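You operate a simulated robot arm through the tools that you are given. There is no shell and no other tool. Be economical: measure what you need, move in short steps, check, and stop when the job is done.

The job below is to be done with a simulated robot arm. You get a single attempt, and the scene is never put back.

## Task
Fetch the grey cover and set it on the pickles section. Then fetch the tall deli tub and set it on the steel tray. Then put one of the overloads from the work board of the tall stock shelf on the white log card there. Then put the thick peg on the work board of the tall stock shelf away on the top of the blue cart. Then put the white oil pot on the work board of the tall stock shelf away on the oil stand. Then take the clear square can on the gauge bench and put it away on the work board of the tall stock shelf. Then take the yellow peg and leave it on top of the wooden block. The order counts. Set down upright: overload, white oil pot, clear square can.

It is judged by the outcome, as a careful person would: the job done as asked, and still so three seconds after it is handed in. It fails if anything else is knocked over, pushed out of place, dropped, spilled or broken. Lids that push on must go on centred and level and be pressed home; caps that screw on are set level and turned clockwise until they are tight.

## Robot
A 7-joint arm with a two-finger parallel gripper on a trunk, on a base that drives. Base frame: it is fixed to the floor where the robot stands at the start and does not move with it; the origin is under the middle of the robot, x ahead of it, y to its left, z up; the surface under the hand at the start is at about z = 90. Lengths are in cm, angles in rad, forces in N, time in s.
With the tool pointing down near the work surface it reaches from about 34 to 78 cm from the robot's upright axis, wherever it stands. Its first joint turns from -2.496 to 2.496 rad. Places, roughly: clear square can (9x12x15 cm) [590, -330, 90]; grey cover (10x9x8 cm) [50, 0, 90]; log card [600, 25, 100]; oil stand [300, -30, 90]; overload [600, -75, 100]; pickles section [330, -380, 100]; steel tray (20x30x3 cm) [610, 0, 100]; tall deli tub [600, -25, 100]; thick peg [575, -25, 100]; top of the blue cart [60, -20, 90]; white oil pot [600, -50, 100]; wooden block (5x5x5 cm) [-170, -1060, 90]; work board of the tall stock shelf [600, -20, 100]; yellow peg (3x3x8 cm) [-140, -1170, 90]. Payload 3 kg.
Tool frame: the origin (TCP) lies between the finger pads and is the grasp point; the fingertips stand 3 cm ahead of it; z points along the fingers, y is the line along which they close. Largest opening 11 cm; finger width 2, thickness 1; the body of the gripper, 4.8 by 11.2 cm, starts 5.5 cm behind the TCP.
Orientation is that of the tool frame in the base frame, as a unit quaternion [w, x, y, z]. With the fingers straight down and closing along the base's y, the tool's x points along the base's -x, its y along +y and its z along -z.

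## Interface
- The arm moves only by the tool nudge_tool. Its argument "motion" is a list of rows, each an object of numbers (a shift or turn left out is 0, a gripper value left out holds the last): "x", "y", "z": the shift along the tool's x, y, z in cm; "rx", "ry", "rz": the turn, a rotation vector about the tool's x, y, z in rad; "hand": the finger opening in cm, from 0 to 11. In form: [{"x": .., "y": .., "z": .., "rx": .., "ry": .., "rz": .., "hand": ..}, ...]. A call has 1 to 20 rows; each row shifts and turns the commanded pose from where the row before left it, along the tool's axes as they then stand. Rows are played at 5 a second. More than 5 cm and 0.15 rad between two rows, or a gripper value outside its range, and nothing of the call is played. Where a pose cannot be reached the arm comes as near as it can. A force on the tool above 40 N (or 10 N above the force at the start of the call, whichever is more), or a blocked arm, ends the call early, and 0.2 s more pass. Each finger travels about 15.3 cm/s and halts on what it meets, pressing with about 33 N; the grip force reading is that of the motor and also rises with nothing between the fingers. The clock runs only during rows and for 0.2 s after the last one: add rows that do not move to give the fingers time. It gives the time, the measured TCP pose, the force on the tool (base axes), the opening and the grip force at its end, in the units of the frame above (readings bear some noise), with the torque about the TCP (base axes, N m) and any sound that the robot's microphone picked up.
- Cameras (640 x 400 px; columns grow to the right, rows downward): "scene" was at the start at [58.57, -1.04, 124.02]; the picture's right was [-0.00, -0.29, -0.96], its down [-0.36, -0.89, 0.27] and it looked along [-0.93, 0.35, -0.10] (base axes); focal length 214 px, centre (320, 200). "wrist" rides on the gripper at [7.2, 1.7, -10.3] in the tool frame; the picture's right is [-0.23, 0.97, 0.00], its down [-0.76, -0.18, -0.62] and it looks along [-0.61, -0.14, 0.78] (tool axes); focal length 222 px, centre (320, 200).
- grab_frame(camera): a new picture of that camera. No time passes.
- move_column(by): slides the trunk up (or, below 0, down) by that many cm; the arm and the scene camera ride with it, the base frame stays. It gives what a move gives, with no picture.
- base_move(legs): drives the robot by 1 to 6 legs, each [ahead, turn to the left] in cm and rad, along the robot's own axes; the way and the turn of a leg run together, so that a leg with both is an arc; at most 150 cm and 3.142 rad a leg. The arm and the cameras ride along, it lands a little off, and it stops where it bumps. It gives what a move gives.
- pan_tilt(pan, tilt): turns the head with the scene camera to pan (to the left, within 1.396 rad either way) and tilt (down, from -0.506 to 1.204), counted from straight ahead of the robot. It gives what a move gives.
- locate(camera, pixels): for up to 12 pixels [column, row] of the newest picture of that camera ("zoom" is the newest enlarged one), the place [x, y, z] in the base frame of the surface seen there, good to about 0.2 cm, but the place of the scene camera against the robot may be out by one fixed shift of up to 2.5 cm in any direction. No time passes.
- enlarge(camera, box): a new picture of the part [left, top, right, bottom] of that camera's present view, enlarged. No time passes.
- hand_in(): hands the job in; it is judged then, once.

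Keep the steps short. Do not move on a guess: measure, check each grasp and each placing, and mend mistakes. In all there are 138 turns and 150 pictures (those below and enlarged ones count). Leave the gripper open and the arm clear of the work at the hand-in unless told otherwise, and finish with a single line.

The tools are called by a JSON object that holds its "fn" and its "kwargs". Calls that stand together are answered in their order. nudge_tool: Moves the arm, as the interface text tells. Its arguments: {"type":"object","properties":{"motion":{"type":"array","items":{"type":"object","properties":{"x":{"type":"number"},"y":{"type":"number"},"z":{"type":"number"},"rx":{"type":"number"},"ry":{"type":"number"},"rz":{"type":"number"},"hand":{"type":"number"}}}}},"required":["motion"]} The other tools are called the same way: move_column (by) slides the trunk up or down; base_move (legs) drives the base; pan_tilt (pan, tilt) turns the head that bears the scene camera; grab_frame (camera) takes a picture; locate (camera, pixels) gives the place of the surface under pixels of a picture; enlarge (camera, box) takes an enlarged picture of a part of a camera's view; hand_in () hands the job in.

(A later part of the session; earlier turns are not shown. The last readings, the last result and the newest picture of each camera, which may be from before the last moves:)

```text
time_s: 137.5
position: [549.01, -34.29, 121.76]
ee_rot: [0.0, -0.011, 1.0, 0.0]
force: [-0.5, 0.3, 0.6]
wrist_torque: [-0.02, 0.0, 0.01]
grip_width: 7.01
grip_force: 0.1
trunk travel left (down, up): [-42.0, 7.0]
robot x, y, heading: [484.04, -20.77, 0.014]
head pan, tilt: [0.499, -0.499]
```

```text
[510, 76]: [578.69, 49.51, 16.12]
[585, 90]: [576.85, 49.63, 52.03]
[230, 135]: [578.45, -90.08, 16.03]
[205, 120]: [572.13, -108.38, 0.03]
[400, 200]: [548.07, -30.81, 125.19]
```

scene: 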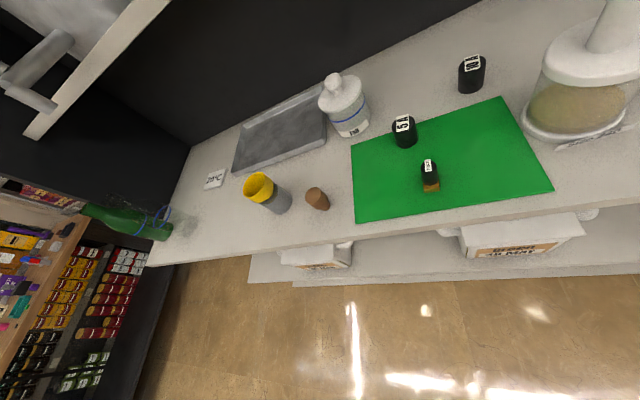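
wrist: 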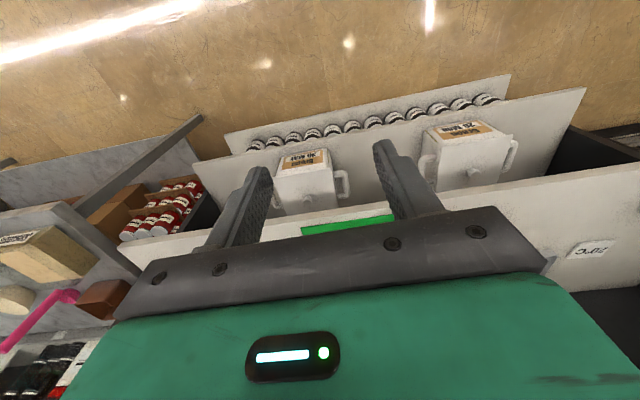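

An upper shelf has its front edge at x≈598.7 and z≈128, so a straight-down tool can't work at x≥595. I'll pull the arm back, tilt the tool forward 45° with the fingers still closing along y, and drive in to x≈530.

{"fn": "nudge_tool", "kwargs": {"motion": [{"x": 4, "y": 3, "hand": 11}, {"x": 4, "y": 3}, {"x": 4, "y": 3}, {"x": 3, "y": 3}, {"ry": -0.131}, {"ry": -0.131}, {"ry": -0.131}, {"ry": -0.131}, {"ry": -0.131}, {"ry": -0.131}]}}

{"fn": "base_move", "kwargs": {"legs": [[42, 0]]}}

{"fn": "grab_frame", "kwargs": {"camera": "wrist"}}

{"fn": "pan_tilt", "kwargs": {"pan": 0, "tilt": -0.1}}

{"fn": "grab_frame", "kwargs": {"camera": "scene"}}

```text
time_s: 139.7
position: [533.63, -22.59, 121.85]
ee_rot: [0.384, -0.011, 0.923, 0.005]
force: [0.1, -0.1, -0.4]
wrist_torque: [-0.01, 0.01, 0.0]
grip_width: 11.0
grip_force: 0.0
trunk travel left (down, up): [-42.0, 7.0]
robot x, y, heading: [484.19, -21.04, 0.019]
head pan, tilt: [0.499, -0.499]
```

```text
time_s: 142.3
position: [576.01, -21.47, 121.77]
ee_rot: [0.382, -0.014, 0.924, 0.005]
force: [-0.1, -0.3, -0.3]
wrist_torque: [-0.01, 0.03, 0.0]
grip_width: 10.99
grip_force: 0.0
trunk travel left (down, up): [-42.0, 7.0]
robot x, y, heading: [526.59, -20.34, 0.021]
head pan, tilt: [0.499, -0.499]
```

```text
114 pictures are left
```

wrist: 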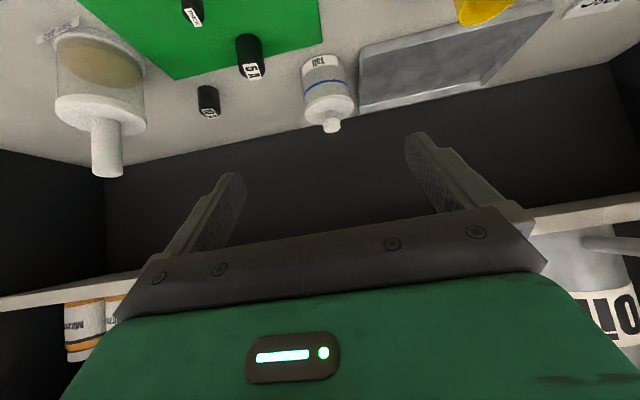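

```text
time_s: 143.2
position: [576.0, -21.29, 121.81]
ee_rot: [0.382, -0.016, 0.924, 0.006]
force: [0.1, -0.7, -0.3]
wrist_torque: [0.02, 0.0, 0.01]
grip_width: 10.97
grip_force: 0.0
trunk travel left (down, up): [-42.0, 7.0]
robot x, y, heading: [526.45, -19.98, 0.023]
head pan, tilt: [0.0, -0.099]
```

```text
113 pictures are left
```

scene: 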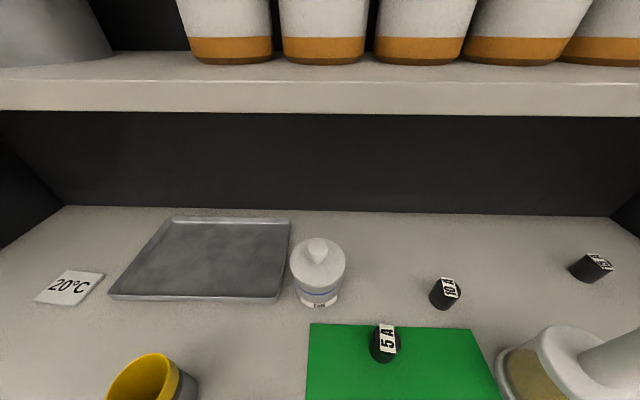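

A clear view. I'll measure the tub, tray, card and overloads with the wrist camera.

{"fn": "enlarge", "kwargs": {"camera": "wrist", "box": [260, 0, 480, 140]}}

{"fn": "locate", "kwargs": {"camera": "wrist", "pixels": [[305, 70], [344, 70], [324, 78], [309, 103], [352, 100], [331, 108], [333, 125], [322, 62], [363, 106], [361, 55], [550, 10], [510, 55]]}}

{"fn": "locate", "kwargs": {"camera": "wrist", "pixels": [[240, 40], [264, 40], [252, 72], [200, 92], [218, 92], [210, 112], [194, 10], [590, 8], [450, 50], [340, 50], [120, 170], [420, 92]]}}

```text
2.86 times, centred on (370, 70) of wrist
```

zoom: 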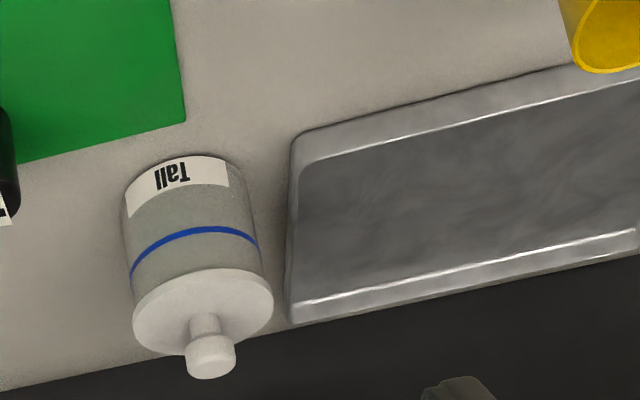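

```text
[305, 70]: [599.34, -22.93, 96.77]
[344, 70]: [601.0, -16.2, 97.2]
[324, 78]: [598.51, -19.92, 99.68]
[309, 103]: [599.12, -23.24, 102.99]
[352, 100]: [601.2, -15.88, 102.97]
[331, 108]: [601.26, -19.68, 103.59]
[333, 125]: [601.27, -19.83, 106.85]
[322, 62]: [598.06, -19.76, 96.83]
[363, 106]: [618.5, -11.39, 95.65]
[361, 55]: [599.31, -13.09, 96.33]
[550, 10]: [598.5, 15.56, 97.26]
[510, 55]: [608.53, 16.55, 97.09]
```

```text
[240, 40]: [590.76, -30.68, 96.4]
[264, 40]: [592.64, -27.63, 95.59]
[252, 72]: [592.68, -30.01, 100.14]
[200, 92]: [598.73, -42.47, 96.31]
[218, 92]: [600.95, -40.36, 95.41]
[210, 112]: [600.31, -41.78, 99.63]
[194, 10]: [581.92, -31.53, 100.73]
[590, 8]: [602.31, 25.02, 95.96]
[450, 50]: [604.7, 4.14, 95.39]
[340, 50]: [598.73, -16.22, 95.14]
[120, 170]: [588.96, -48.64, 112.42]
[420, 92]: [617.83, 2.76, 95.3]
```

Measured: the tub axis is at about (601.3, -19.6), diameter 7, lid top 103.6, knob top 107, board 95.1. I'll approach along the tilted tool axis to (600, -19.6, 101) with a 9.2 cm opening, stopping partway to check.

{"fn": "nudge_tool", "kwargs": {"motion": [{"x": -1.2, "y": 0.5, "hand": 9.2}, {"x": -1.1, "y": 0.47}, {"z": 4}, {"z": 4}, {"z": 4}, {"z": 4}, {"z": 4}, {"z": 3}]}}

{"fn": "grab_frame", "kwargs": {"camera": "wrist"}}

```text
time_s: 145.0
position: [593.93, -19.71, 107.24]
ee_rot: [0.383, -0.015, 0.924, 0.006]
force: [-0.5, -0.2, 0.0]
wrist_torque: [-0.02, 0.02, -0.01]
grip_width: 9.23
grip_force: 0.0
trunk travel left (down, up): [-42.0, 7.0]
robot x, y, heading: [526.58, -20.09, 0.023]
head pan, tilt: [0.0, -0.099]
```

```text
111 pictures are left
```

wrist: 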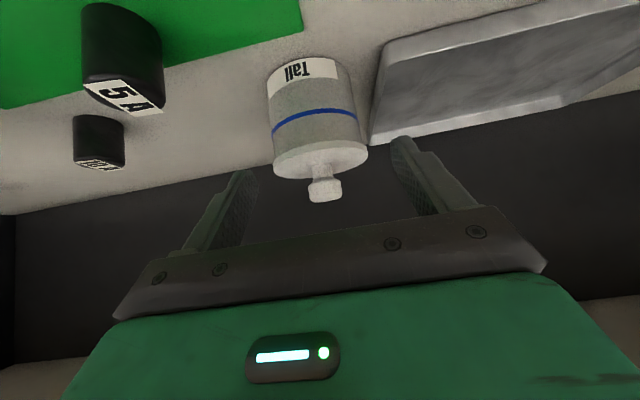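

The tub is centred between the fingers. I'll move the remaining 8.6 cm and close.

{"fn": "nudge_tool", "kwargs": {"motion": [{"z": 3}, {"z": 3}, {"z": 2.6}, {}]}}

{"fn": "nudge_tool", "kwargs": {"motion": [{"hand": 0}, {"hand": 0}, {"hand": 0}, {"hand": 0}]}}

{"fn": "grab_frame", "kwargs": {"camera": "wrist"}}

```text
time_s: 146.0
position: [600.03, -19.72, 101.12]
ee_rot: [0.382, -0.014, 0.924, 0.005]
force: [0.9, 0.1, 0.0]
wrist_torque: [0.04, 0.01, -0.03]
grip_width: 9.21
grip_force: 0.0
trunk travel left (down, up): [-42.0, 7.0]
robot x, y, heading: [526.84, -19.97, 0.021]
head pan, tilt: [0.0, -0.099]
```

```text
time_s: 147.0
position: [599.94, -19.6, 101.21]
ee_rot: [0.383, -0.014, 0.924, 0.005]
force: [-0.6, -0.3, -0.2]
wrist_torque: [0.02, 0.01, 0.01]
grip_width: 8.25
grip_force: 33.1
trunk travel left (down, up): [-42.0, 7.0]
robot x, y, heading: [526.68, -20.52, 0.026]
head pan, tilt: [0.0, -0.099]
```

```text
110 pictures are left
```

wrist: 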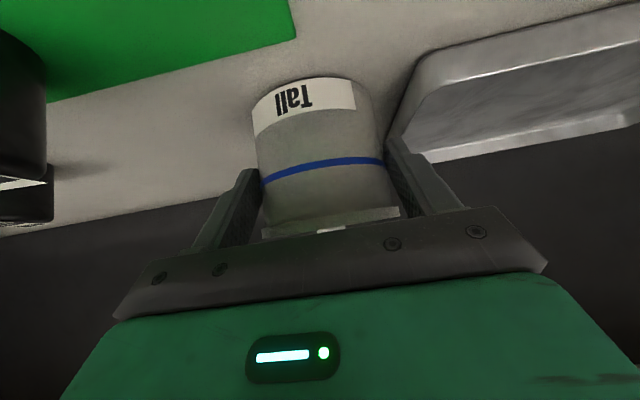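

The grip reads 8.25 cm at 33 N. I'll lift straight up 4.5 cm and check.

{"fn": "nudge_tool", "kwargs": {"motion": [{"x": -0.7, "z": -0.7}, {"x": -1.06, "z": -1.06}, {"x": -1.42, "z": -1.42}]}}

{"fn": "grab_frame", "kwargs": {"camera": "scene"}}

```text
time_s: 147.8
position: [599.88, -19.72, 105.73]
ee_rot: [0.382, -0.015, 0.924, 0.005]
force: [0.6, 0.6, -0.8]
wrist_torque: [-0.02, 0.03, 0.01]
grip_width: 8.27
grip_force: 32.9
trunk travel left (down, up): [-42.0, 7.0]
robot x, y, heading: [526.54, -19.64, 0.027]
head pan, tilt: [0.0, -0.099]
```

```text
109 pictures are left
```

scene: 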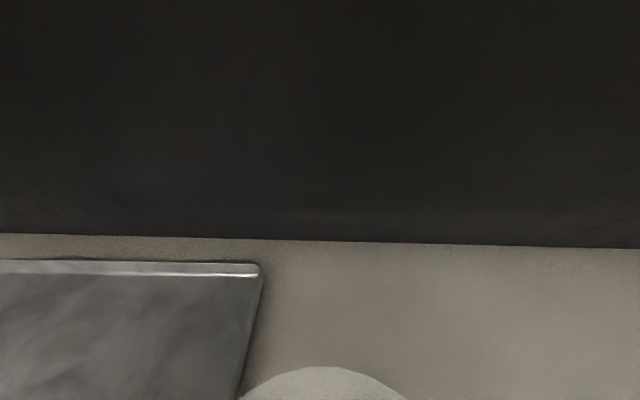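

The tub is lifted. The scene camera evidently rides on the arm. I'll carry the tub over the tray to about TCP (607.7, 4).

{"fn": "nudge_tool", "kwargs": {"motion": [{"y": 4}, {"y": 4}, {"y": 4, "x": -1, "z": 1}, {"y": 4, "x": -1, "z": 1}, {"y": 4, "x": -2, "z": 2}, {"y": 3.6, "x": -2, "z": 2}, {}]}}

{"fn": "grab_frame", "kwargs": {"camera": "wrist"}}

```text
time_s: 149.4
position: [607.77, 4.34, 105.7]
ee_rot: [0.383, -0.015, 0.924, 0.006]
force: [-0.1, 0.4, -1.1]
wrist_torque: [-0.01, 0.01, -0.04]
grip_width: 8.22
grip_force: 32.9
trunk travel left (down, up): [-42.0, 7.0]
robot x, y, heading: [526.61, -19.83, 0.024]
head pan, tilt: [0.0, -0.099]
```

```text
108 pictures are left
```

wrist: 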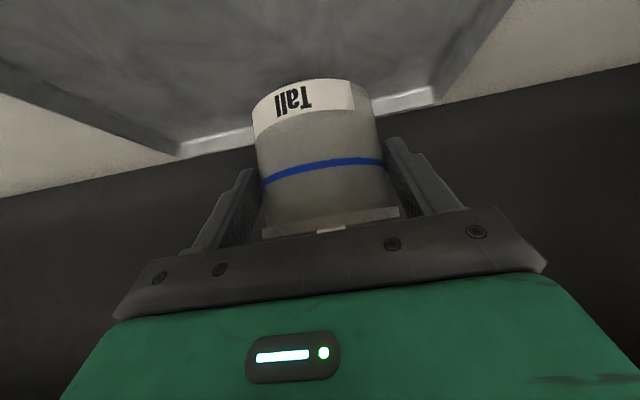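

The tub is over the tray. I'll lower it about 4.2 cm in small steps until it touches.

{"fn": "nudge_tool", "kwargs": {"motion": [{"x": 1.4, "z": 1.4}, {"x": 1.1, "z": 1.1}, {"x": 0.3, "z": 0.3}, {"x": 0.14, "z": 0.14}, {"x": 0.1, "z": 0.1}, {}]}}

{"fn": "grab_frame", "kwargs": {"camera": "wrist"}}

```text
time_s: 150.8
position: [607.57, 4.42, 101.56]
ee_rot: [0.384, -0.015, 0.923, 0.006]
force: [3.9, 3.5, 17.1]
wrist_torque: [0.21, -0.49, -0.12]
grip_width: 8.21
grip_force: 33.1
trunk travel left (down, up): [-42.0, 7.0]
robot x, y, heading: [526.38, -20.35, 0.025]
head pan, tilt: [0.0, -0.099]
```

```text
107 pictures are left
```

wrist: 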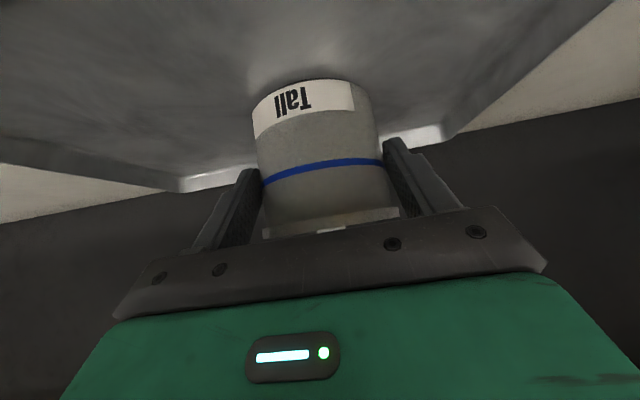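

It's in contact at 17 N. I'll ease up slightly, open, and back out along the tool axis.

{"fn": "nudge_tool", "kwargs": {"motion": [{"x": -0.1, "z": -0.1}, {"hand": 9}, {"hand": 10}, {}, {"z": -3}, {"z": -4}, {"z": -4}, {"z": -4}, {"z": -4}]}}

{"fn": "grab_frame", "kwargs": {"camera": "wrist"}}

```text
time_s: 152.8
position: [594.35, 3.58, 114.55]
ee_rot: [0.381, -0.014, 0.925, 0.004]
force: [-14.4, 1.4, -30.8]
wrist_torque: [0.83, -0.26, -0.4]
grip_width: 9.97
grip_force: 0.1
trunk travel left (down, up): [-42.0, 7.0]
robot x, y, heading: [526.64, -20.12, 0.023]
head pan, tilt: [0.0, -0.099]
```

```text
106 pictures are left
```

wrist: 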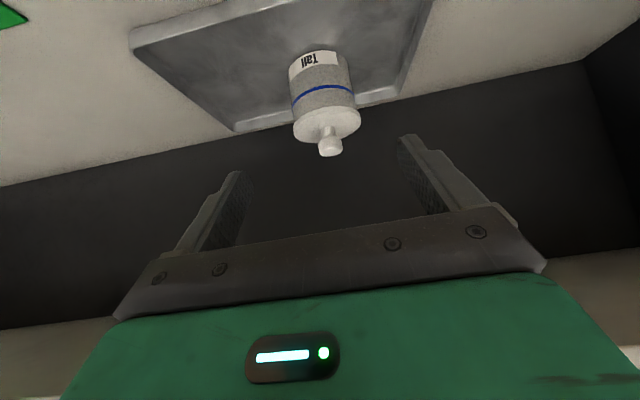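

The tub stands in the tray, but the force reads -31 N down, so the arm is pressing against the upper shelf. I'll drop a few cm and move straight back before rising.

{"fn": "nudge_tool", "kwargs": {"motion": [{"x": 1.4, "z": 1.4}, {"x": 0.7, "z": 0.7}, {"x": 2.5, "z": -2.5}, {"x": 2.5, "z": -2.5}, {"x": 2.5, "z": -2.5}]}}

{"fn": "grab_frame", "kwargs": {"camera": "scene"}}

```text
time_s: 154.0
position: [583.95, 3.54, 111.89]
ee_rot: [0.382, -0.015, 0.924, 0.006]
force: [0.5, 0.0, -0.1]
wrist_torque: [0.02, 0.0, 0.01]
grip_width: 10.01
grip_force: 0.0
trunk travel left (down, up): [-42.0, 7.0]
robot x, y, heading: [526.66, -20.04, 0.021]
head pan, tilt: [0.0, -0.099]
```

```text
105 pictures are left
```

scene: 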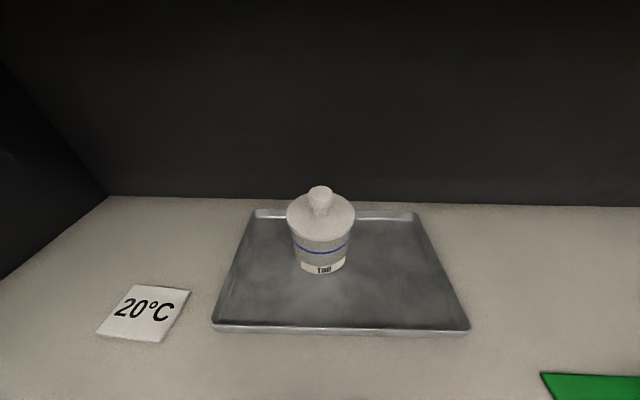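

The tub is upright in the tray and the shelf is undisturbed. Next I'll take the 5A overload at about (592, -29). I'll move across at this height and measure it.

{"fn": "nudge_tool", "kwargs": {"motion": [{"y": -4, "hand": 6}, {"y": -4}, {"y": -4}, {"y": -4}, {"y": -4}, {"y": -4}, {"y": -4}, {"y": -4}, {"x": 2.5, "z": -2.5}]}}

{"fn": "grab_frame", "kwargs": {"camera": "wrist"}}

```text
time_s: 156.0
position: [581.21, -28.56, 111.84]
ee_rot: [0.383, -0.015, 0.924, 0.005]
force: [0.0, 0.1, -0.3]
wrist_torque: [0.01, -0.01, 0.04]
grip_width: 5.97
grip_force: 0.1
trunk travel left (down, up): [-42.0, 7.0]
robot x, y, heading: [526.42, -20.16, 0.026]
head pan, tilt: [0.0, -0.099]
```

```text
104 pictures are left
```

wrist: 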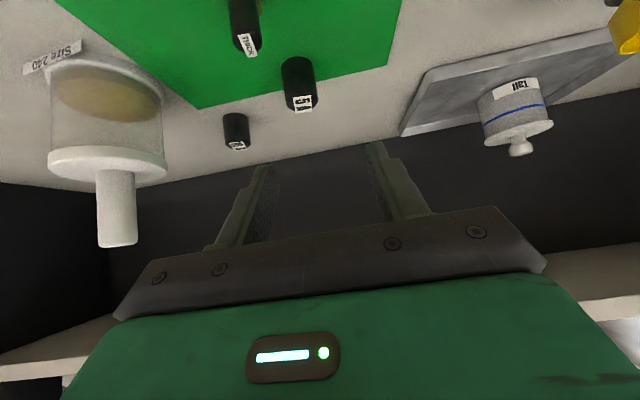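

{"fn": "enlarge", "kwargs": {"camera": "wrist", "box": [200, 0, 360, 160]}}

{"fn": "locate", "kwargs": {"camera": "wrist", "pixels": [[285, 75], [312, 75], [298, 70], [303, 103], [298, 90], [298, 110], [232, 118], [237, 145], [248, 45], [236, 15], [330, 90], [130, 195]]}}

```text
2.50 times, centred on (280, 80) of wrist
```

zoom: 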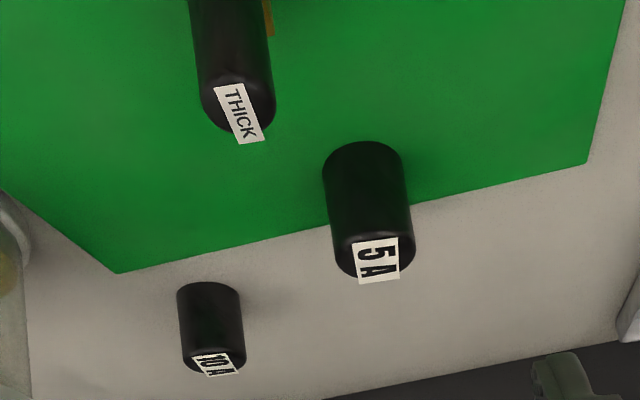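

```text
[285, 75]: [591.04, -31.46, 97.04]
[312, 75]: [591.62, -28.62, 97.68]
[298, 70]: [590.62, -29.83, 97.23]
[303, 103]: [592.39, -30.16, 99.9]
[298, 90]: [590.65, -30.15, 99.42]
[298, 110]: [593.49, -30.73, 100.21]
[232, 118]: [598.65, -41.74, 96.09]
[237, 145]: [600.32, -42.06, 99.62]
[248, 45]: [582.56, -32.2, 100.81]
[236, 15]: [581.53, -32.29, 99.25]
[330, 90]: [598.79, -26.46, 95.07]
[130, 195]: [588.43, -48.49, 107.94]
```

The 5A axis is at about (592.2, -30.0), height 95.1–100.2, diameter 3.2. The thick peg stands close in front, so I'll reduce the tilt to 30° to keep the camera higher, then go to (591.8, -30, 99.2).

{"fn": "nudge_tool", "kwargs": {"motion": [{"ry": 0.131}, {"ry": 0.131}, {"x": -2.9, "y": -1.76}, {"z": 4}, {"z": 4}, {"z": 3}, {}]}}

{"fn": "grab_frame", "kwargs": {"camera": "wrist"}}

```text
time_s: 157.6
position: [589.12, -30.24, 104.04]
ee_rot: [0.259, -0.015, 0.966, 0.004]
force: [0.5, -1.6, 0.0]
wrist_torque: [0.02, 0.01, 0.04]
grip_width: 5.99
grip_force: 0.0
trunk travel left (down, up): [-42.0, 7.0]
robot x, y, heading: [526.58, -20.08, 0.025]
head pan, tilt: [0.0, -0.099]
```

```text
102 pictures are left
```

wrist: 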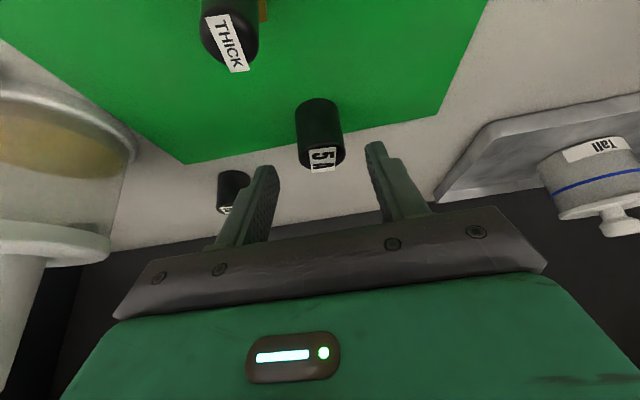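

The overload is centred between the fingers. I'll advance 5.4 cm and close.

{"fn": "nudge_tool", "kwargs": {"motion": [{"z": 3}, {"z": 2.4}, {}, {"hand": 0}, {"hand": 0}, {"hand": 0}]}}

{"fn": "grab_frame", "kwargs": {"camera": "wrist"}}

```text
time_s: 159.0
position: [591.73, -29.95, 99.11]
ee_rot: [0.26, -0.014, 0.966, 0.003]
force: [0.4, 0.0, 4.2]
wrist_torque: [0.02, -0.02, 0.0]
grip_width: 3.64
grip_force: 32.8
trunk travel left (down, up): [-42.0, 7.0]
robot x, y, heading: [527.24, -20.04, 0.021]
head pan, tilt: [0.0, -0.099]
```

```text
101 pictures are left
```

wrist: 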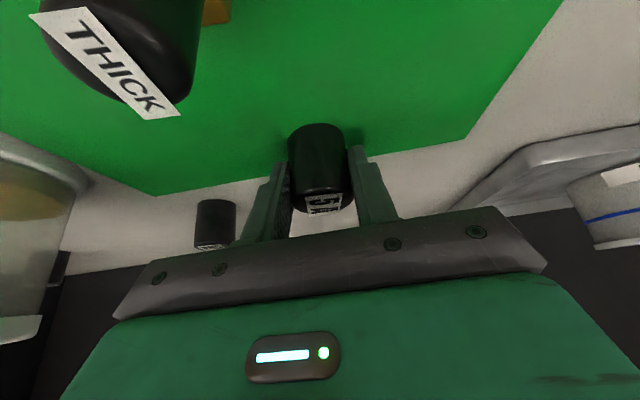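

Gripped at 3.64 cm. I'll lift 9 cm, carry toward the log card at y≈25, and look.

{"fn": "nudge_tool", "kwargs": {"motion": [{"x": -0.5, "z": -0.87}, {"x": -1.5, "z": -2.6}, {"x": -2.5, "z": -4.33}, {"y": 4}, {"y": 4}, {"y": 4}, {"y": 4}, {"y": 4}, {"y": 4}, {"y": 4}, {"y": 4}, {"y": 4}, {"y": 4}, {"y": 4}, {"y": 4}, {"y": 4}]}}

{"fn": "grab_frame", "kwargs": {"camera": "wrist"}}

```text
time_s: 162.4
position: [590.17, 21.8, 108.11]
ee_rot: [0.259, -0.015, 0.966, 0.004]
force: [0.0, -0.6, -0.6]
wrist_torque: [0.06, -0.04, 0.03]
grip_width: 3.59
grip_force: 32.9
trunk travel left (down, up): [-42.0, 7.0]
robot x, y, heading: [526.81, -19.87, 0.022]
head pan, tilt: [0.0, -0.099]
```

```text
100 pictures are left
```

wrist: 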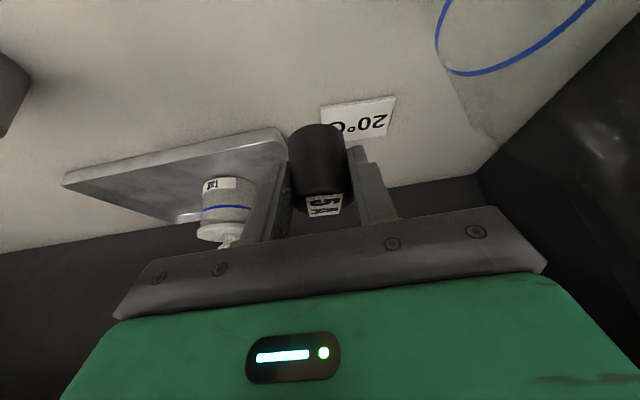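

The overload is held and the card is visible behind it. I'll measure the card's corners.

{"fn": "locate", "kwargs": {"camera": "wrist", "pixels": [[323, 108], [394, 98], [384, 135], [358, 118], [345, 105], [375, 135], [355, 142], [285, 140], [270, 132], [480, 80], [420, 110]]}}

```text
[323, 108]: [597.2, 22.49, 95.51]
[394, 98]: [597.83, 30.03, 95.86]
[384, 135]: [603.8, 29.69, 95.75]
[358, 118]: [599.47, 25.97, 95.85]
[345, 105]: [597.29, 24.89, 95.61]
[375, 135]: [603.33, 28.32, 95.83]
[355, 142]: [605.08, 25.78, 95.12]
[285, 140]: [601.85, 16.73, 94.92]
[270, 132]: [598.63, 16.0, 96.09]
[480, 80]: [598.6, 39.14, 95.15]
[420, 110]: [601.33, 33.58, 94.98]
```

The card spans x 597–604 and y 22–30, top 95.85, so I'll aim for its centre (600.5, 26). I'll come down first and then slide forward low, to stay clear of the upper shelf.

{"fn": "nudge_tool", "kwargs": {"motion": [{"x": 1.5, "z": 2.6, "y": 2}, {"x": 1.5, "z": 2.6, "y": 2.2}, {"x": -4.2, "z": 2.45}, {"x": -4.3, "z": 2.45}, {}]}}

{"fn": "grab_frame", "kwargs": {"camera": "wrist"}}

```text
time_s: 163.6
position: [600.13, 26.32, 101.95]
ee_rot: [0.259, -0.016, 0.966, 0.003]
force: [0.7, 0.6, -1.0]
wrist_torque: [-0.01, 0.02, -0.04]
grip_width: 3.63
grip_force: 33.0
trunk travel left (down, up): [-42.0, 7.0]
robot x, y, heading: [526.86, -19.89, 0.025]
head pan, tilt: [0.0, -0.099]
```

```text
99 pictures are left
```

wrist: 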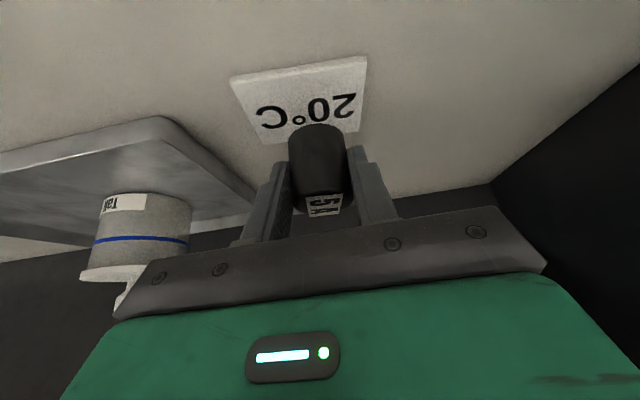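

I'm centred over the card. I'll lower 2.1 cm until it touches.

{"fn": "nudge_tool", "kwargs": {"motion": [{"x": 0.75, "z": 1.3}, {"x": 0.2, "z": 0.35}, {"x": 0.1, "z": 0.17}, {"x": 0.05, "z": 0.09}, {}]}}

{"fn": "grab_frame", "kwargs": {"camera": "wrist"}}

```text
time_s: 164.8
position: [599.96, 26.35, 99.95]
ee_rot: [0.258, -0.015, 0.966, 0.003]
force: [1.1, -1.1, -0.3]
wrist_torque: [0.02, 0.01, 0.0]
grip_width: 3.62
grip_force: 33.1
trunk travel left (down, up): [-42.0, 7.0]
robot x, y, heading: [526.89, -20.16, 0.027]
head pan, tilt: [0.0, -0.099]
```

```text
98 pictures are left
```

wrist: 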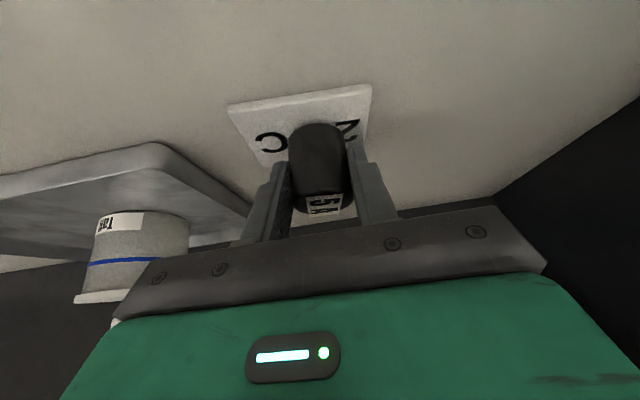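

{"fn": "nudge_tool", "kwargs": {"motion": [{"x": 0.05, "z": 0.087}, {}, {"x": 0.05, "z": 0.087}, {}]}}

```text
time_s: 165.8
position: [599.91, 26.4, 99.72]
ee_rot: [0.259, -0.014, 0.966, 0.003]
force: [0.5, 0.0, -1.1]
wrist_torque: [0.01, 0.01, -0.04]
grip_width: 3.6
grip_force: 32.8
trunk travel left (down, up): [-42.0, 7.0]
robot x, y, heading: [526.51, -20.18, 0.025]
head pan, tilt: [0.0, -0.099]
```

No contact yet, so I'll lower a little further in fine steps.

{"fn": "nudge_tool", "kwargs": {"motion": [{"x": 0.06, "z": 0.1}, {"x": 0.06, "z": 0.1}, {}]}}

{"fn": "enlarge", "kwargs": {"camera": "wrist", "box": [220, 80, 400, 230]}}

```text
time_s: 166.6
position: [599.99, 26.55, 99.54]
ee_rot: [0.259, -0.015, 0.966, 0.003]
force: [-1.1, 0.3, -0.8]
wrist_torque: [-0.02, 0.01, 0.03]
grip_width: 3.64
grip_force: 33.0
trunk travel left (down, up): [-42.0, 7.0]
robot x, y, heading: [526.66, -19.89, 0.021]
head pan, tilt: [0.0, -0.099]
```

```text
2.67 times, centred on (310, 155) of wrist
```

zoom: 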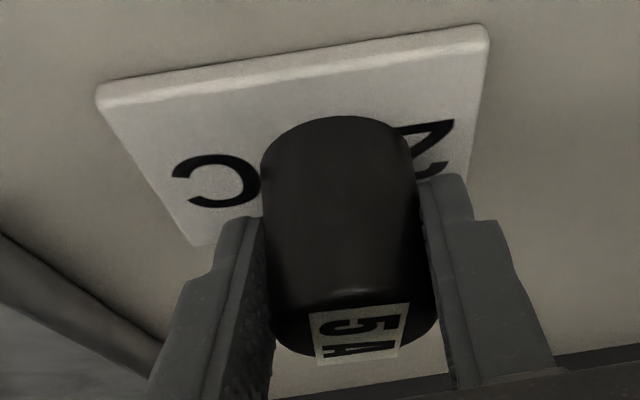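

{"fn": "nudge_tool", "kwargs": {"motion": [{"x": 0.06, "z": 0.1}, {}, {"x": 0.06, "z": 0.1}, {}]}}

```text
time_s: 167.6
position: [599.9, 26.33, 99.39]
ee_rot: [0.261, -0.015, 0.965, 0.004]
force: [1.6, 0.2, 13.5]
wrist_torque: [0.05, -0.17, 0.0]
grip_width: 3.62
grip_force: 33.0
trunk travel left (down, up): [-42.0, 7.0]
robot x, y, heading: [526.52, -20.53, 0.024]
head pan, tilt: [0.0, -0.099]
```

Contact at 13.5 N. I'll ease up slightly, open, and back out horizontally while staying low.

{"fn": "nudge_tool", "kwargs": {"motion": [{"x": -0.05, "z": -0.09}, {"hand": 4.5}, {"hand": 7}, {}, {"z": -2}, {"z": -3}, {"x": 3, "z": -1.7}, {"x": 3, "z": -1.7}, {"x": 3, "z": -1.7}]}}

{"fn": "grab_frame", "kwargs": {"camera": "wrist"}}

```text
time_s: 169.6
position: [586.86, 26.01, 103.57]
ee_rot: [0.258, -0.015, 0.966, 0.004]
force: [-0.7, 0.4, -0.1]
wrist_torque: [-0.02, 0.03, -0.01]
grip_width: 7.0
grip_force: 0.0
trunk travel left (down, up): [-42.0, 7.0]
robot x, y, heading: [526.62, -20.03, 0.022]
head pan, tilt: [0.0, -0.099]
```

```text
96 pictures are left
```

wrist: 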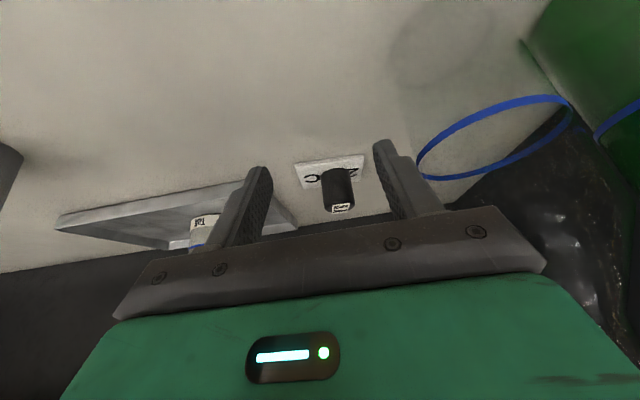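

The overload stands upright on the card. Next is the thick peg at (582, -32). I'll rise, untilt to vertical, and move over.

{"fn": "nudge_tool", "kwargs": {"motion": [{"x": -2.1, "z": -3.7}, {"x": -2.15, "z": -3.7}, {"x": 3.5, "z": -2, "hand": 6}, {"ry": 0.131}, {"ry": 0.131}, {"ry": 0.131}, {"ry": 0.131}, {"y": -4.8}, {"y": -4.8}, {"y": -4.8}, {"y": -4.8}, {"y": -4.8}, {"y": -4.8}, {"y": -4.8}, {"y": -4.8}, {"y": -4.8}, {"y": -4.8}, {"y": -4.8}, {"y": -4.8}]}}

{"fn": "grab_frame", "kwargs": {"camera": "wrist"}}

{"fn": "pan_tilt", "kwargs": {"pan": 0, "tilt": 0.4}}

{"fn": "grab_frame", "kwargs": {"camera": "scene"}}

```text
time_s: 173.6
position: [584.95, -31.57, 112.43]
ee_rot: [0.0, -0.016, 1.0, -0.001]
force: [0.2, 1.0, -0.3]
wrist_torque: [-0.04, -0.01, 0.0]
grip_width: 6.01
grip_force: 0.0
trunk travel left (down, up): [-42.0, 7.0]
robot x, y, heading: [526.46, -19.97, 0.022]
head pan, tilt: [0.0, -0.099]
```

```text
95 pictures are left
```

wrist: 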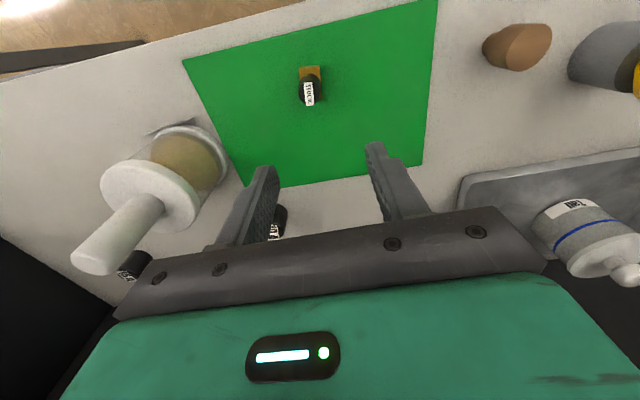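

```text
time_s: 174.5
position: [584.92, -31.67, 112.38]
ee_rot: [0.0, -0.016, 1.0, 0.0]
force: [0.3, 0.4, 0.3]
wrist_torque: [-0.01, 0.01, -0.01]
grip_width: 5.99
grip_force: 0.1
trunk travel left (down, up): [-42.0, 7.0]
robot x, y, heading: [526.39, -19.88, 0.021]
head pan, tilt: [0.0, 0.4]
```

```text
94 pictures are left
```

scene: 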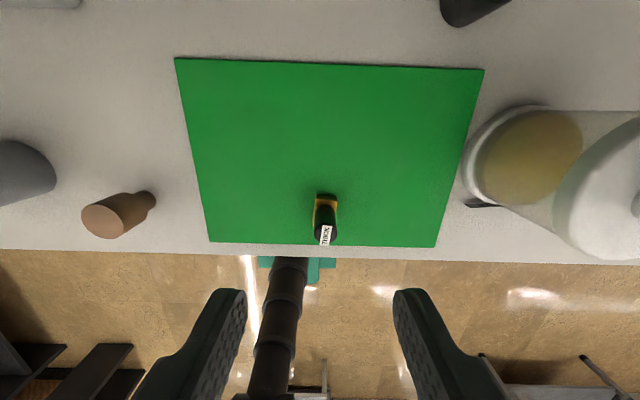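

{"fn": "enlarge", "kwargs": {"camera": "wrist", "box": [260, 40, 380, 130]}}

{"fn": "locate", "kwargs": {"camera": "wrist", "pixels": [[308, 94], [301, 72], [318, 72], [302, 92], [315, 92], [308, 80], [310, 67], [340, 90], [308, 103], [300, 80], [320, 80]]}}

```text
4.44 times, centred on (320, 85) of wrist
```

zoom: 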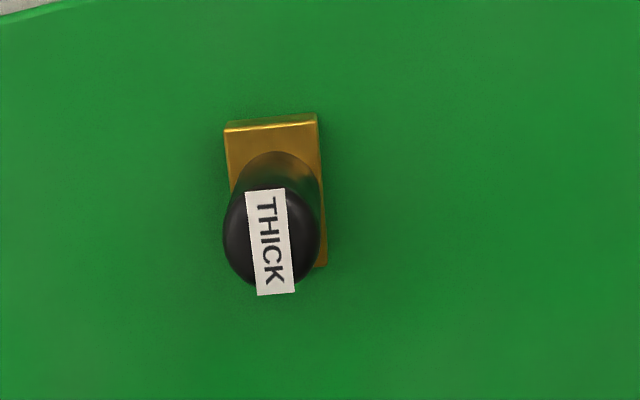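

```text
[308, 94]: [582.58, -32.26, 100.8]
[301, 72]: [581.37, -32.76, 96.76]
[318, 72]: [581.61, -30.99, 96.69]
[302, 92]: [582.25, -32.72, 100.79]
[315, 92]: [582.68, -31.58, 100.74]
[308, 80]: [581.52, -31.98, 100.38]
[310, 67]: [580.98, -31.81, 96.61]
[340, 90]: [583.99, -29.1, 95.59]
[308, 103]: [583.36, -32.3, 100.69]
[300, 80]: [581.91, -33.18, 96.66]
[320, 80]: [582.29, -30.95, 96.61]
```

The peg handle axis is at (582.5, -32.1), top 100.8, brass foot top 96.7. I'll go down to TCP z 100.1, close, and check.

{"fn": "nudge_tool", "kwargs": {"motion": [{"x": 2.4, "y": -0.4, "hand": 5}, {"z": 4}, {"z": 4}, {"z": 3}, {"z": 1.3}, {}, {"hand": 0}, {"hand": 0}, {"hand": 0}]}}

{"fn": "grab_frame", "kwargs": {"camera": "wrist"}}

```text
time_s: 176.5
position: [582.33, -31.93, 99.9]
ee_rot: [0.0, -0.015, 1.0, 0.0]
force: [0.2, 0.0, 0.7]
wrist_torque: [-0.02, -0.04, -0.01]
grip_width: 1.93
grip_force: 33.5
trunk travel left (down, up): [-42.0, 7.0]
robot x, y, heading: [526.86, -20.26, 0.025]
head pan, tilt: [0.0, 0.4]
```

```text
92 pictures are left
```

wrist: 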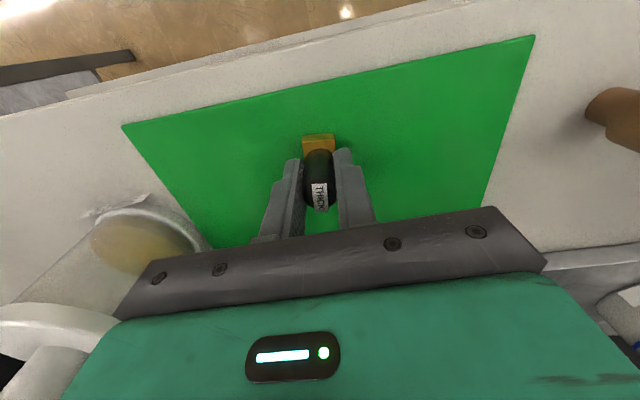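

The peg is gripped at 1.93 cm. I'll lift, check, then drive back to the cart and approach it from its near (+x) side.

{"fn": "nudge_tool", "kwargs": {"motion": [{"z": -1}, {"z": -3}, {"z": -4}, {"z": -4, "x": 2}, {"z": -4, "x": 3}]}}

{"fn": "enlarge", "kwargs": {"camera": "wrist", "box": [220, 80, 420, 240]}}

{"fn": "base_move", "kwargs": {"legs": [[-80, 0], [0, 1.55], [72, 0], [0, 1.571], [128, 0], [128, 0]]}}

```text
time_s: 177.7
position: [577.36, -32.3, 116.09]
ee_rot: [0.0, -0.016, 1.0, -0.001]
force: [-0.2, 0.7, -1.1]
wrist_torque: [0.0, 0.0, 0.01]
grip_width: 1.94
grip_force: 32.5
trunk travel left (down, up): [-42.0, 7.0]
robot x, y, heading: [526.74, -19.88, 0.026]
head pan, tilt: [0.0, 0.4]
```

```text
2.50 times, centred on (320, 160) of wrist
```

zoom: 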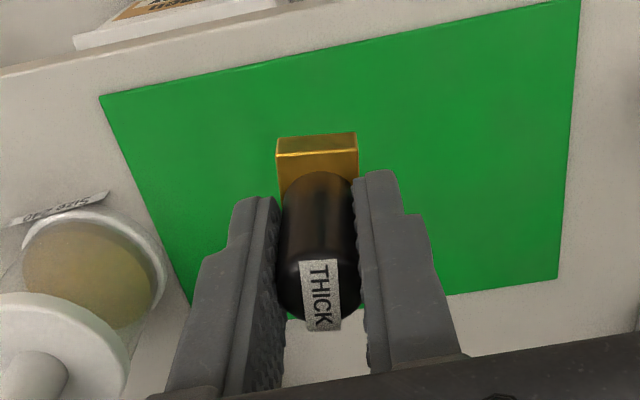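

```text
time_s: 193.7
position: [396.9, 62.5, 116.26]
ee_rot: [-0.001, 1.0, 0.003, 0.001]
force: [0.2, -1.6, 0.0]
wrist_torque: [0.16, -0.01, -0.01]
grip_width: 1.97
grip_force: 32.8
trunk travel left (down, up): [-42.0, 7.0]
robot x, y, heading: [447.35, 57.34, 3.115]
head pan, tilt: [0.0, 0.4]
stopped in leg 5: the robot was blocked; the commanded pose is now the measured one
```

The base was blocked at (447, 57) in leg 5. I'll look at what is in front.

{"fn": "pan_tilt", "kwargs": {"pan": 0, "tilt": 0.5}}

{"fn": "grab_frame", "kwargs": {"camera": "scene"}}

{"fn": "pan_tilt", "kwargs": {"pan": 0, "tilt": -0.506}}

{"fn": "grab_frame", "kwargs": {"camera": "scene"}}

```text
time_s: 194.3
position: [396.81, 62.74, 116.24]
ee_rot: [0.0, 1.0, 0.004, 0.001]
force: [0.1, 0.0, -1.1]
wrist_torque: [-0.02, -0.03, -0.01]
grip_width: 1.94
grip_force: 33.0
trunk travel left (down, up): [-42.0, 7.0]
robot x, y, heading: [447.39, 57.95, 3.116]
head pan, tilt: [0.0, 0.499]
```

```text
90 pictures are left
```

scene: 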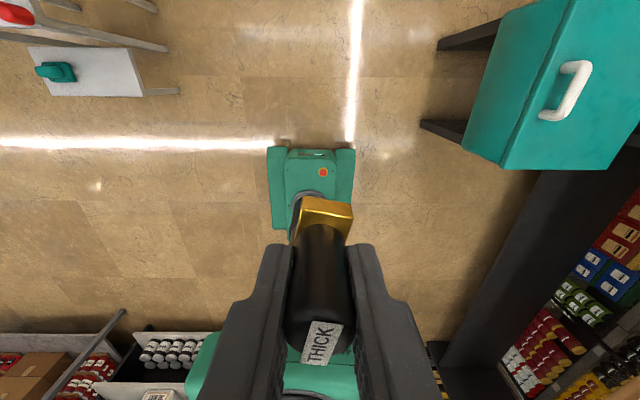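

```text
time_s: 195.6
position: [396.81, 62.72, 116.28]
ee_rot: [0.0, 1.0, 0.003, 0.002]
force: [0.6, 0.3, -0.8]
wrist_torque: [-0.01, 0.0, 0.0]
grip_width: 1.97
grip_force: 33.1
trunk travel left (down, up): [-42.0, 7.0]
robot x, y, heading: [447.17, 57.81, 3.114]
head pan, tilt: [0.0, -0.499]
```

```text
89 pictures are left
```

scene: 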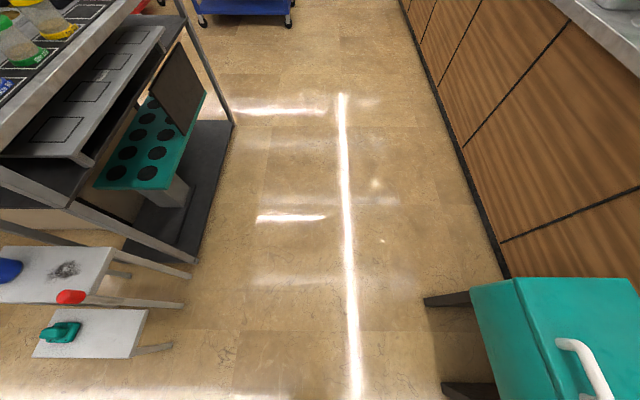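

{"fn": "locate", "kwargs": {"camera": "scene", "pixels": [[425, 302], [443, 392], [480, 330], [150, 345], [185, 305], [195, 262], [232, 122], [440, 100], [500, 270], [230, 15], [290, 20], [320, 330]]}}

```text
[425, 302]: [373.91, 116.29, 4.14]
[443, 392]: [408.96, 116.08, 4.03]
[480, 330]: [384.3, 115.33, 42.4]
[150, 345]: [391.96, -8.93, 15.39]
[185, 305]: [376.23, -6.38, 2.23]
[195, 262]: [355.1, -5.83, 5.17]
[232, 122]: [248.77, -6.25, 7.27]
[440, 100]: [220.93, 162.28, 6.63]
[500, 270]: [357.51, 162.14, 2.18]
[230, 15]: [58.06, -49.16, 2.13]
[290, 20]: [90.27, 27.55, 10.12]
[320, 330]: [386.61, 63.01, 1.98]
```

The way ahead looks clear on both sides: the gap runs y -6 to 115 and the robot is at y 57. I'll retry with a short leg.

{"fn": "base_move", "kwargs": {"legs": [[30, 0]]}}

```text
time_s: 197.6
position: [367.16, 63.34, 116.27]
ee_rot: [0.001, 1.0, 0.005, 0.001]
force: [0.3, 0.4, -0.4]
wrist_torque: [0.02, -0.02, -0.01]
grip_width: 1.96
grip_force: 32.8
trunk travel left (down, up): [-42.0, 7.0]
robot x, y, heading: [417.34, 58.33, 3.118]
head pan, tilt: [0.0, -0.499]
```

It moved freely. I'll continue to the cart's +x side.

{"fn": "base_move", "kwargs": {"legs": [[120, 0], [107, 0], [0, 1.591], [78, 0], [0, -1.571]]}}

{"fn": "grab_frame", "kwargs": {"camera": "scene"}}

```text
time_s: 220.5
position: [136.99, -9.66, 116.22]
ee_rot: [0.0, 1.0, 0.017, 0.0]
force: [0.8, 0.4, -0.9]
wrist_torque: [0.03, -0.07, 0.02]
grip_width: 1.95
grip_force: 32.4
trunk travel left (down, up): [-42.0, 7.0]
robot x, y, heading: [187.48, -17.3, -3.135]
head pan, tilt: [0.0, -0.499]
```

```text
88 pictures are left
```

scene: 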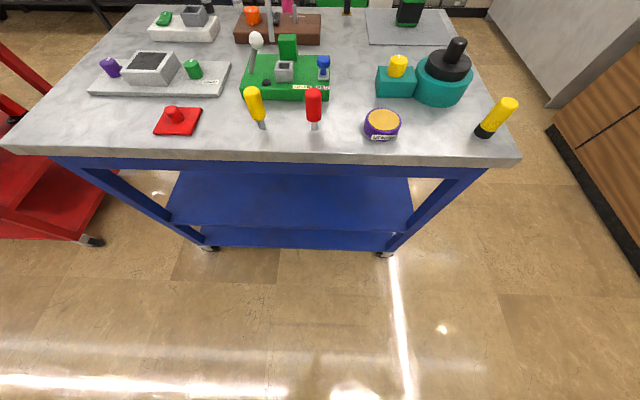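

The blue cart is ahead. I'll measure some free spots on its top.

{"fn": "locate", "kwargs": {"camera": "scene", "pixels": [[345, 90], [350, 130], [225, 135], [435, 130], [385, 125], [313, 122], [262, 125], [480, 130], [330, 155], [190, 130], [440, 95], [328, 98]]}}

```text
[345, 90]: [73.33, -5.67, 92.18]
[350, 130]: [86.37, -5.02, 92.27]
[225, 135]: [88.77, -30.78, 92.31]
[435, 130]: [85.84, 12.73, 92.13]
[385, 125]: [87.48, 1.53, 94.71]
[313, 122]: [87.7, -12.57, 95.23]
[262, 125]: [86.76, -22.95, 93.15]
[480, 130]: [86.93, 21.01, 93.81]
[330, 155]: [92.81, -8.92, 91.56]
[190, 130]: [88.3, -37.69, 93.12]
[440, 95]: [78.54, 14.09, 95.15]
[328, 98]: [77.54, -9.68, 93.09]
```

Near edge x≈92. A free spot lies between the purple disc and the yellow pen at about (85, 12). I'll drive in 45 cm and move over it.

{"fn": "base_move", "kwargs": {"legs": [[45, 0]]}}

{"fn": "nudge_tool", "kwargs": {"motion": [{"y": -4.4}, {"y": -4.4}, {"y": -4.4}, {"y": -4.4}, {"y": -4.1}, {"x": -4}, {"x": -3}]}}

{"fn": "grab_frame", "kwargs": {"camera": "wrist"}}

{"fn": "pan_tilt", "kwargs": {"pan": 0, "tilt": 0.4}}

{"fn": "grab_frame", "kwargs": {"camera": "scene"}}

```text
time_s: 223.2
position: [92.71, -10.35, 116.18]
ee_rot: [0.001, 1.0, 0.021, 0.0]
force: [-0.5, -1.1, 0.4]
wrist_torque: [0.07, 0.0, 0.0]
grip_width: 1.93
grip_force: 32.8
trunk travel left (down, up): [-42.0, 7.0]
robot x, y, heading: [143.35, -17.39, -3.125]
head pan, tilt: [0.0, -0.499]
```

```text
time_s: 224.8
position: [84.67, 10.78, 116.14]
ee_rot: [0.0, 1.0, 0.021, 0.002]
force: [-0.3, 0.2, -0.7]
wrist_torque: [-0.01, 0.01, -0.01]
grip_width: 1.94
grip_force: 33.1
trunk travel left (down, up): [-42.0, 7.0]
robot x, y, heading: [143.44, -17.48, -3.127]
head pan, tilt: [0.0, -0.499]
```

```text
87 pictures are left
```

wrist: 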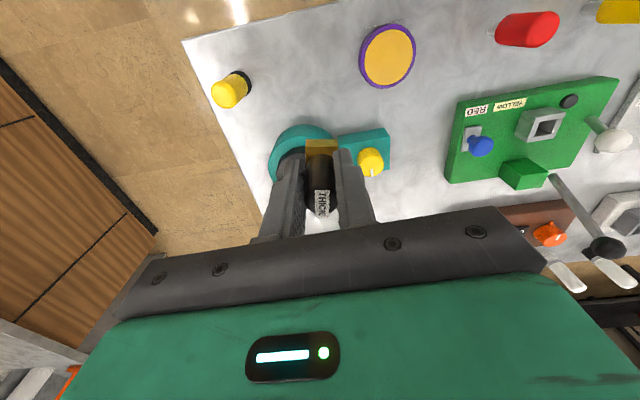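

```text
time_s: 226.0
position: [84.88, 10.85, 116.32]
ee_rot: [0.0, 1.0, 0.021, 0.001]
force: [0.3, -0.7, -0.1]
wrist_torque: [-0.01, -0.02, 0.0]
grip_width: 1.95
grip_force: 33.0
trunk travel left (down, up): [-42.0, 7.0]
robot x, y, heading: [143.08, -17.14, -3.127]
head pan, tilt: [0.0, 0.4]
```

```text
86 pictures are left
```

scene: 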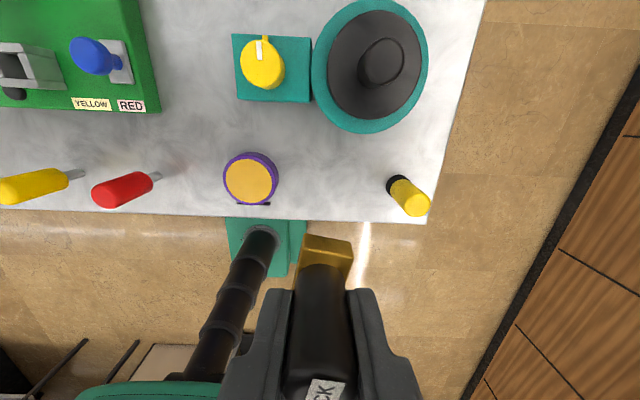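

{"fn": "locate", "kwargs": {"camera": "wrist", "pixels": [[387, 55], [362, 60], [252, 85], [300, 127], [320, 60], [310, 100], [340, 110], [375, 130], [330, 15], [290, 150], [400, 110]]}}

```text
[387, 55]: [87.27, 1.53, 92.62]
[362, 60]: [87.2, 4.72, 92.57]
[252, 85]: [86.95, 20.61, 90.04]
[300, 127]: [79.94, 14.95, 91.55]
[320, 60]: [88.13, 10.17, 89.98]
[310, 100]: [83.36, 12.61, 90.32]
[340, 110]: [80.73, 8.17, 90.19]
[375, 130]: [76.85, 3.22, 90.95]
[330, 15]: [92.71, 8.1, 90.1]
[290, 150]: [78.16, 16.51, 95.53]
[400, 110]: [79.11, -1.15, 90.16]
```

The spot at (86.5, 11.7) is clear. I'll come down to TCP z≈95, then touch.

{"fn": "nudge_tool", "kwargs": {"motion": [{"x": 1.8, "y": -0.9}, {"z": 4}, {"z": 4}, {"z": 4}, {"z": 4}, {"z": 4}, {"z": 0.9}, {"z": 0.3}, {}]}}

{"fn": "grab_frame", "kwargs": {"camera": "wrist"}}

```text
time_s: 228.0
position: [86.62, 11.84, 95.27]
ee_rot: [0.0, 1.0, 0.021, 0.001]
force: [0.0, 0.3, -0.2]
wrist_torque: [0.04, 0.01, 0.02]
grip_width: 1.96
grip_force: 33.3
trunk travel left (down, up): [-42.0, 7.0]
robot x, y, heading: [143.07, -17.86, -3.122]
head pan, tilt: [0.0, 0.4]
```

```text
85 pictures are left
```

wrist: 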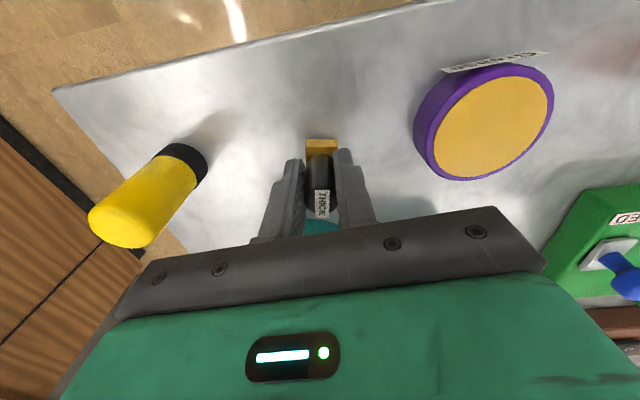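

I'm just above the table. I'll lower in fine steps until contact.

{"fn": "nudge_tool", "kwargs": {"motion": [{"z": 0.25}, {"z": 0.15}, {"z": 0.15}, {"z": 0.15}, {"z": 0.12}, {}]}}

```text
time_s: 229.4
position: [86.57, 11.88, 94.42]
ee_rot: [-0.001, 1.0, 0.021, -0.001]
force: [-0.2, -3.1, 22.6]
wrist_torque: [-0.11, 0.15, -0.01]
grip_width: 1.94
grip_force: 33.1
trunk travel left (down, up): [-42.0, 7.0]
robot x, y, heading: [143.2, -17.7, -3.127]
head pan, tilt: [0.0, 0.4]
```

It's in contact at 22.6 N. I'll ease up, open, rise, and check.

{"fn": "nudge_tool", "kwargs": {"motion": [{"z": -0.15}, {"hand": 3}, {"hand": 4.5}, {}, {"z": -3}, {"z": -4}, {"z": -5}, {"z": -5}, {"z": -5}]}}

{"fn": "grab_frame", "kwargs": {"camera": "wrist"}}

```text
time_s: 231.4
position: [86.45, 11.79, 116.42]
ee_rot: [0.0, 1.0, 0.021, 0.0]
force: [0.9, 0.5, -0.5]
wrist_torque: [-0.01, -0.01, 0.0]
grip_width: 4.52
grip_force: 0.0
trunk travel left (down, up): [-42.0, 7.0]
robot x, y, heading: [142.9, -17.46, -3.122]
head pan, tilt: [0.0, 0.4]
```

```text
84 pictures are left
```

wrist: 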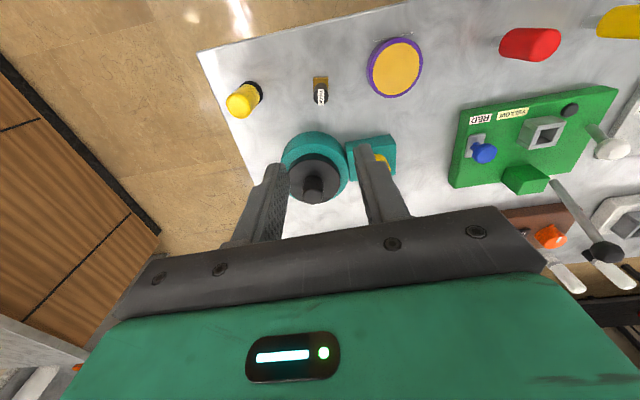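

The peg stands on the blue cart. I'll recentre the arm and drive back to the tall shelf for the white oil pot, in two drives.

{"fn": "nudge_tool", "kwargs": {"motion": [{"y": 4.8}, {"y": 4.8}, {"y": 4.8}, {"y": 4.8}, {"y": 4.8}, {"x": 4, "y": 2}, {"x": 3}]}}

{"fn": "base_move", "kwargs": {"legs": [[-45, 0], [0, -1.571], [76, 0], [0, -1.571], [128, 0], [128, 0]]}}

{"fn": "pan_tilt", "kwargs": {"pan": 0, "tilt": -0.4}}

```text
time_s: 233.0
position: [94.6, -13.69, 116.66]
ee_rot: [0.0, 1.0, 0.021, 0.0]
force: [-0.7, -0.3, 0.4]
wrist_torque: [-0.01, -0.01, -0.05]
grip_width: 4.49
grip_force: 0.1
trunk travel left (down, up): [-42.0, 7.0]
robot x, y, heading: [143.4, -17.53, -3.125]
head pan, tilt: [0.0, 0.4]
```

```text
time_s: 247.6
position: [235.91, 54.6, 116.79]
ee_rot: [0.0, -0.025, 1.0, 0.001]
force: [-0.1, -0.8, 0.2]
wrist_torque: [0.15, -0.02, -0.05]
grip_width: 4.52
grip_force: 0.0
trunk travel left (down, up): [-42.0, 7.0]
robot x, y, heading: [187.27, 65.97, 0.036]
head pan, tilt: [0.0, 0.4]
stopped in leg 5: the robot was blocked; the commanded pose is now the measured one
```

```text
time_s: 248.8
position: [235.96, 54.81, 116.76]
ee_rot: [0.0, -0.025, 1.0, 0.0]
force: [0.3, -0.1, 0.7]
wrist_torque: [0.0, 0.01, 0.01]
grip_width: 4.54
grip_force: 0.0
trunk travel left (down, up): [-42.0, 7.0]
robot x, y, heading: [187.24, 65.39, 0.037]
head pan, tilt: [0.0, -0.4]
```

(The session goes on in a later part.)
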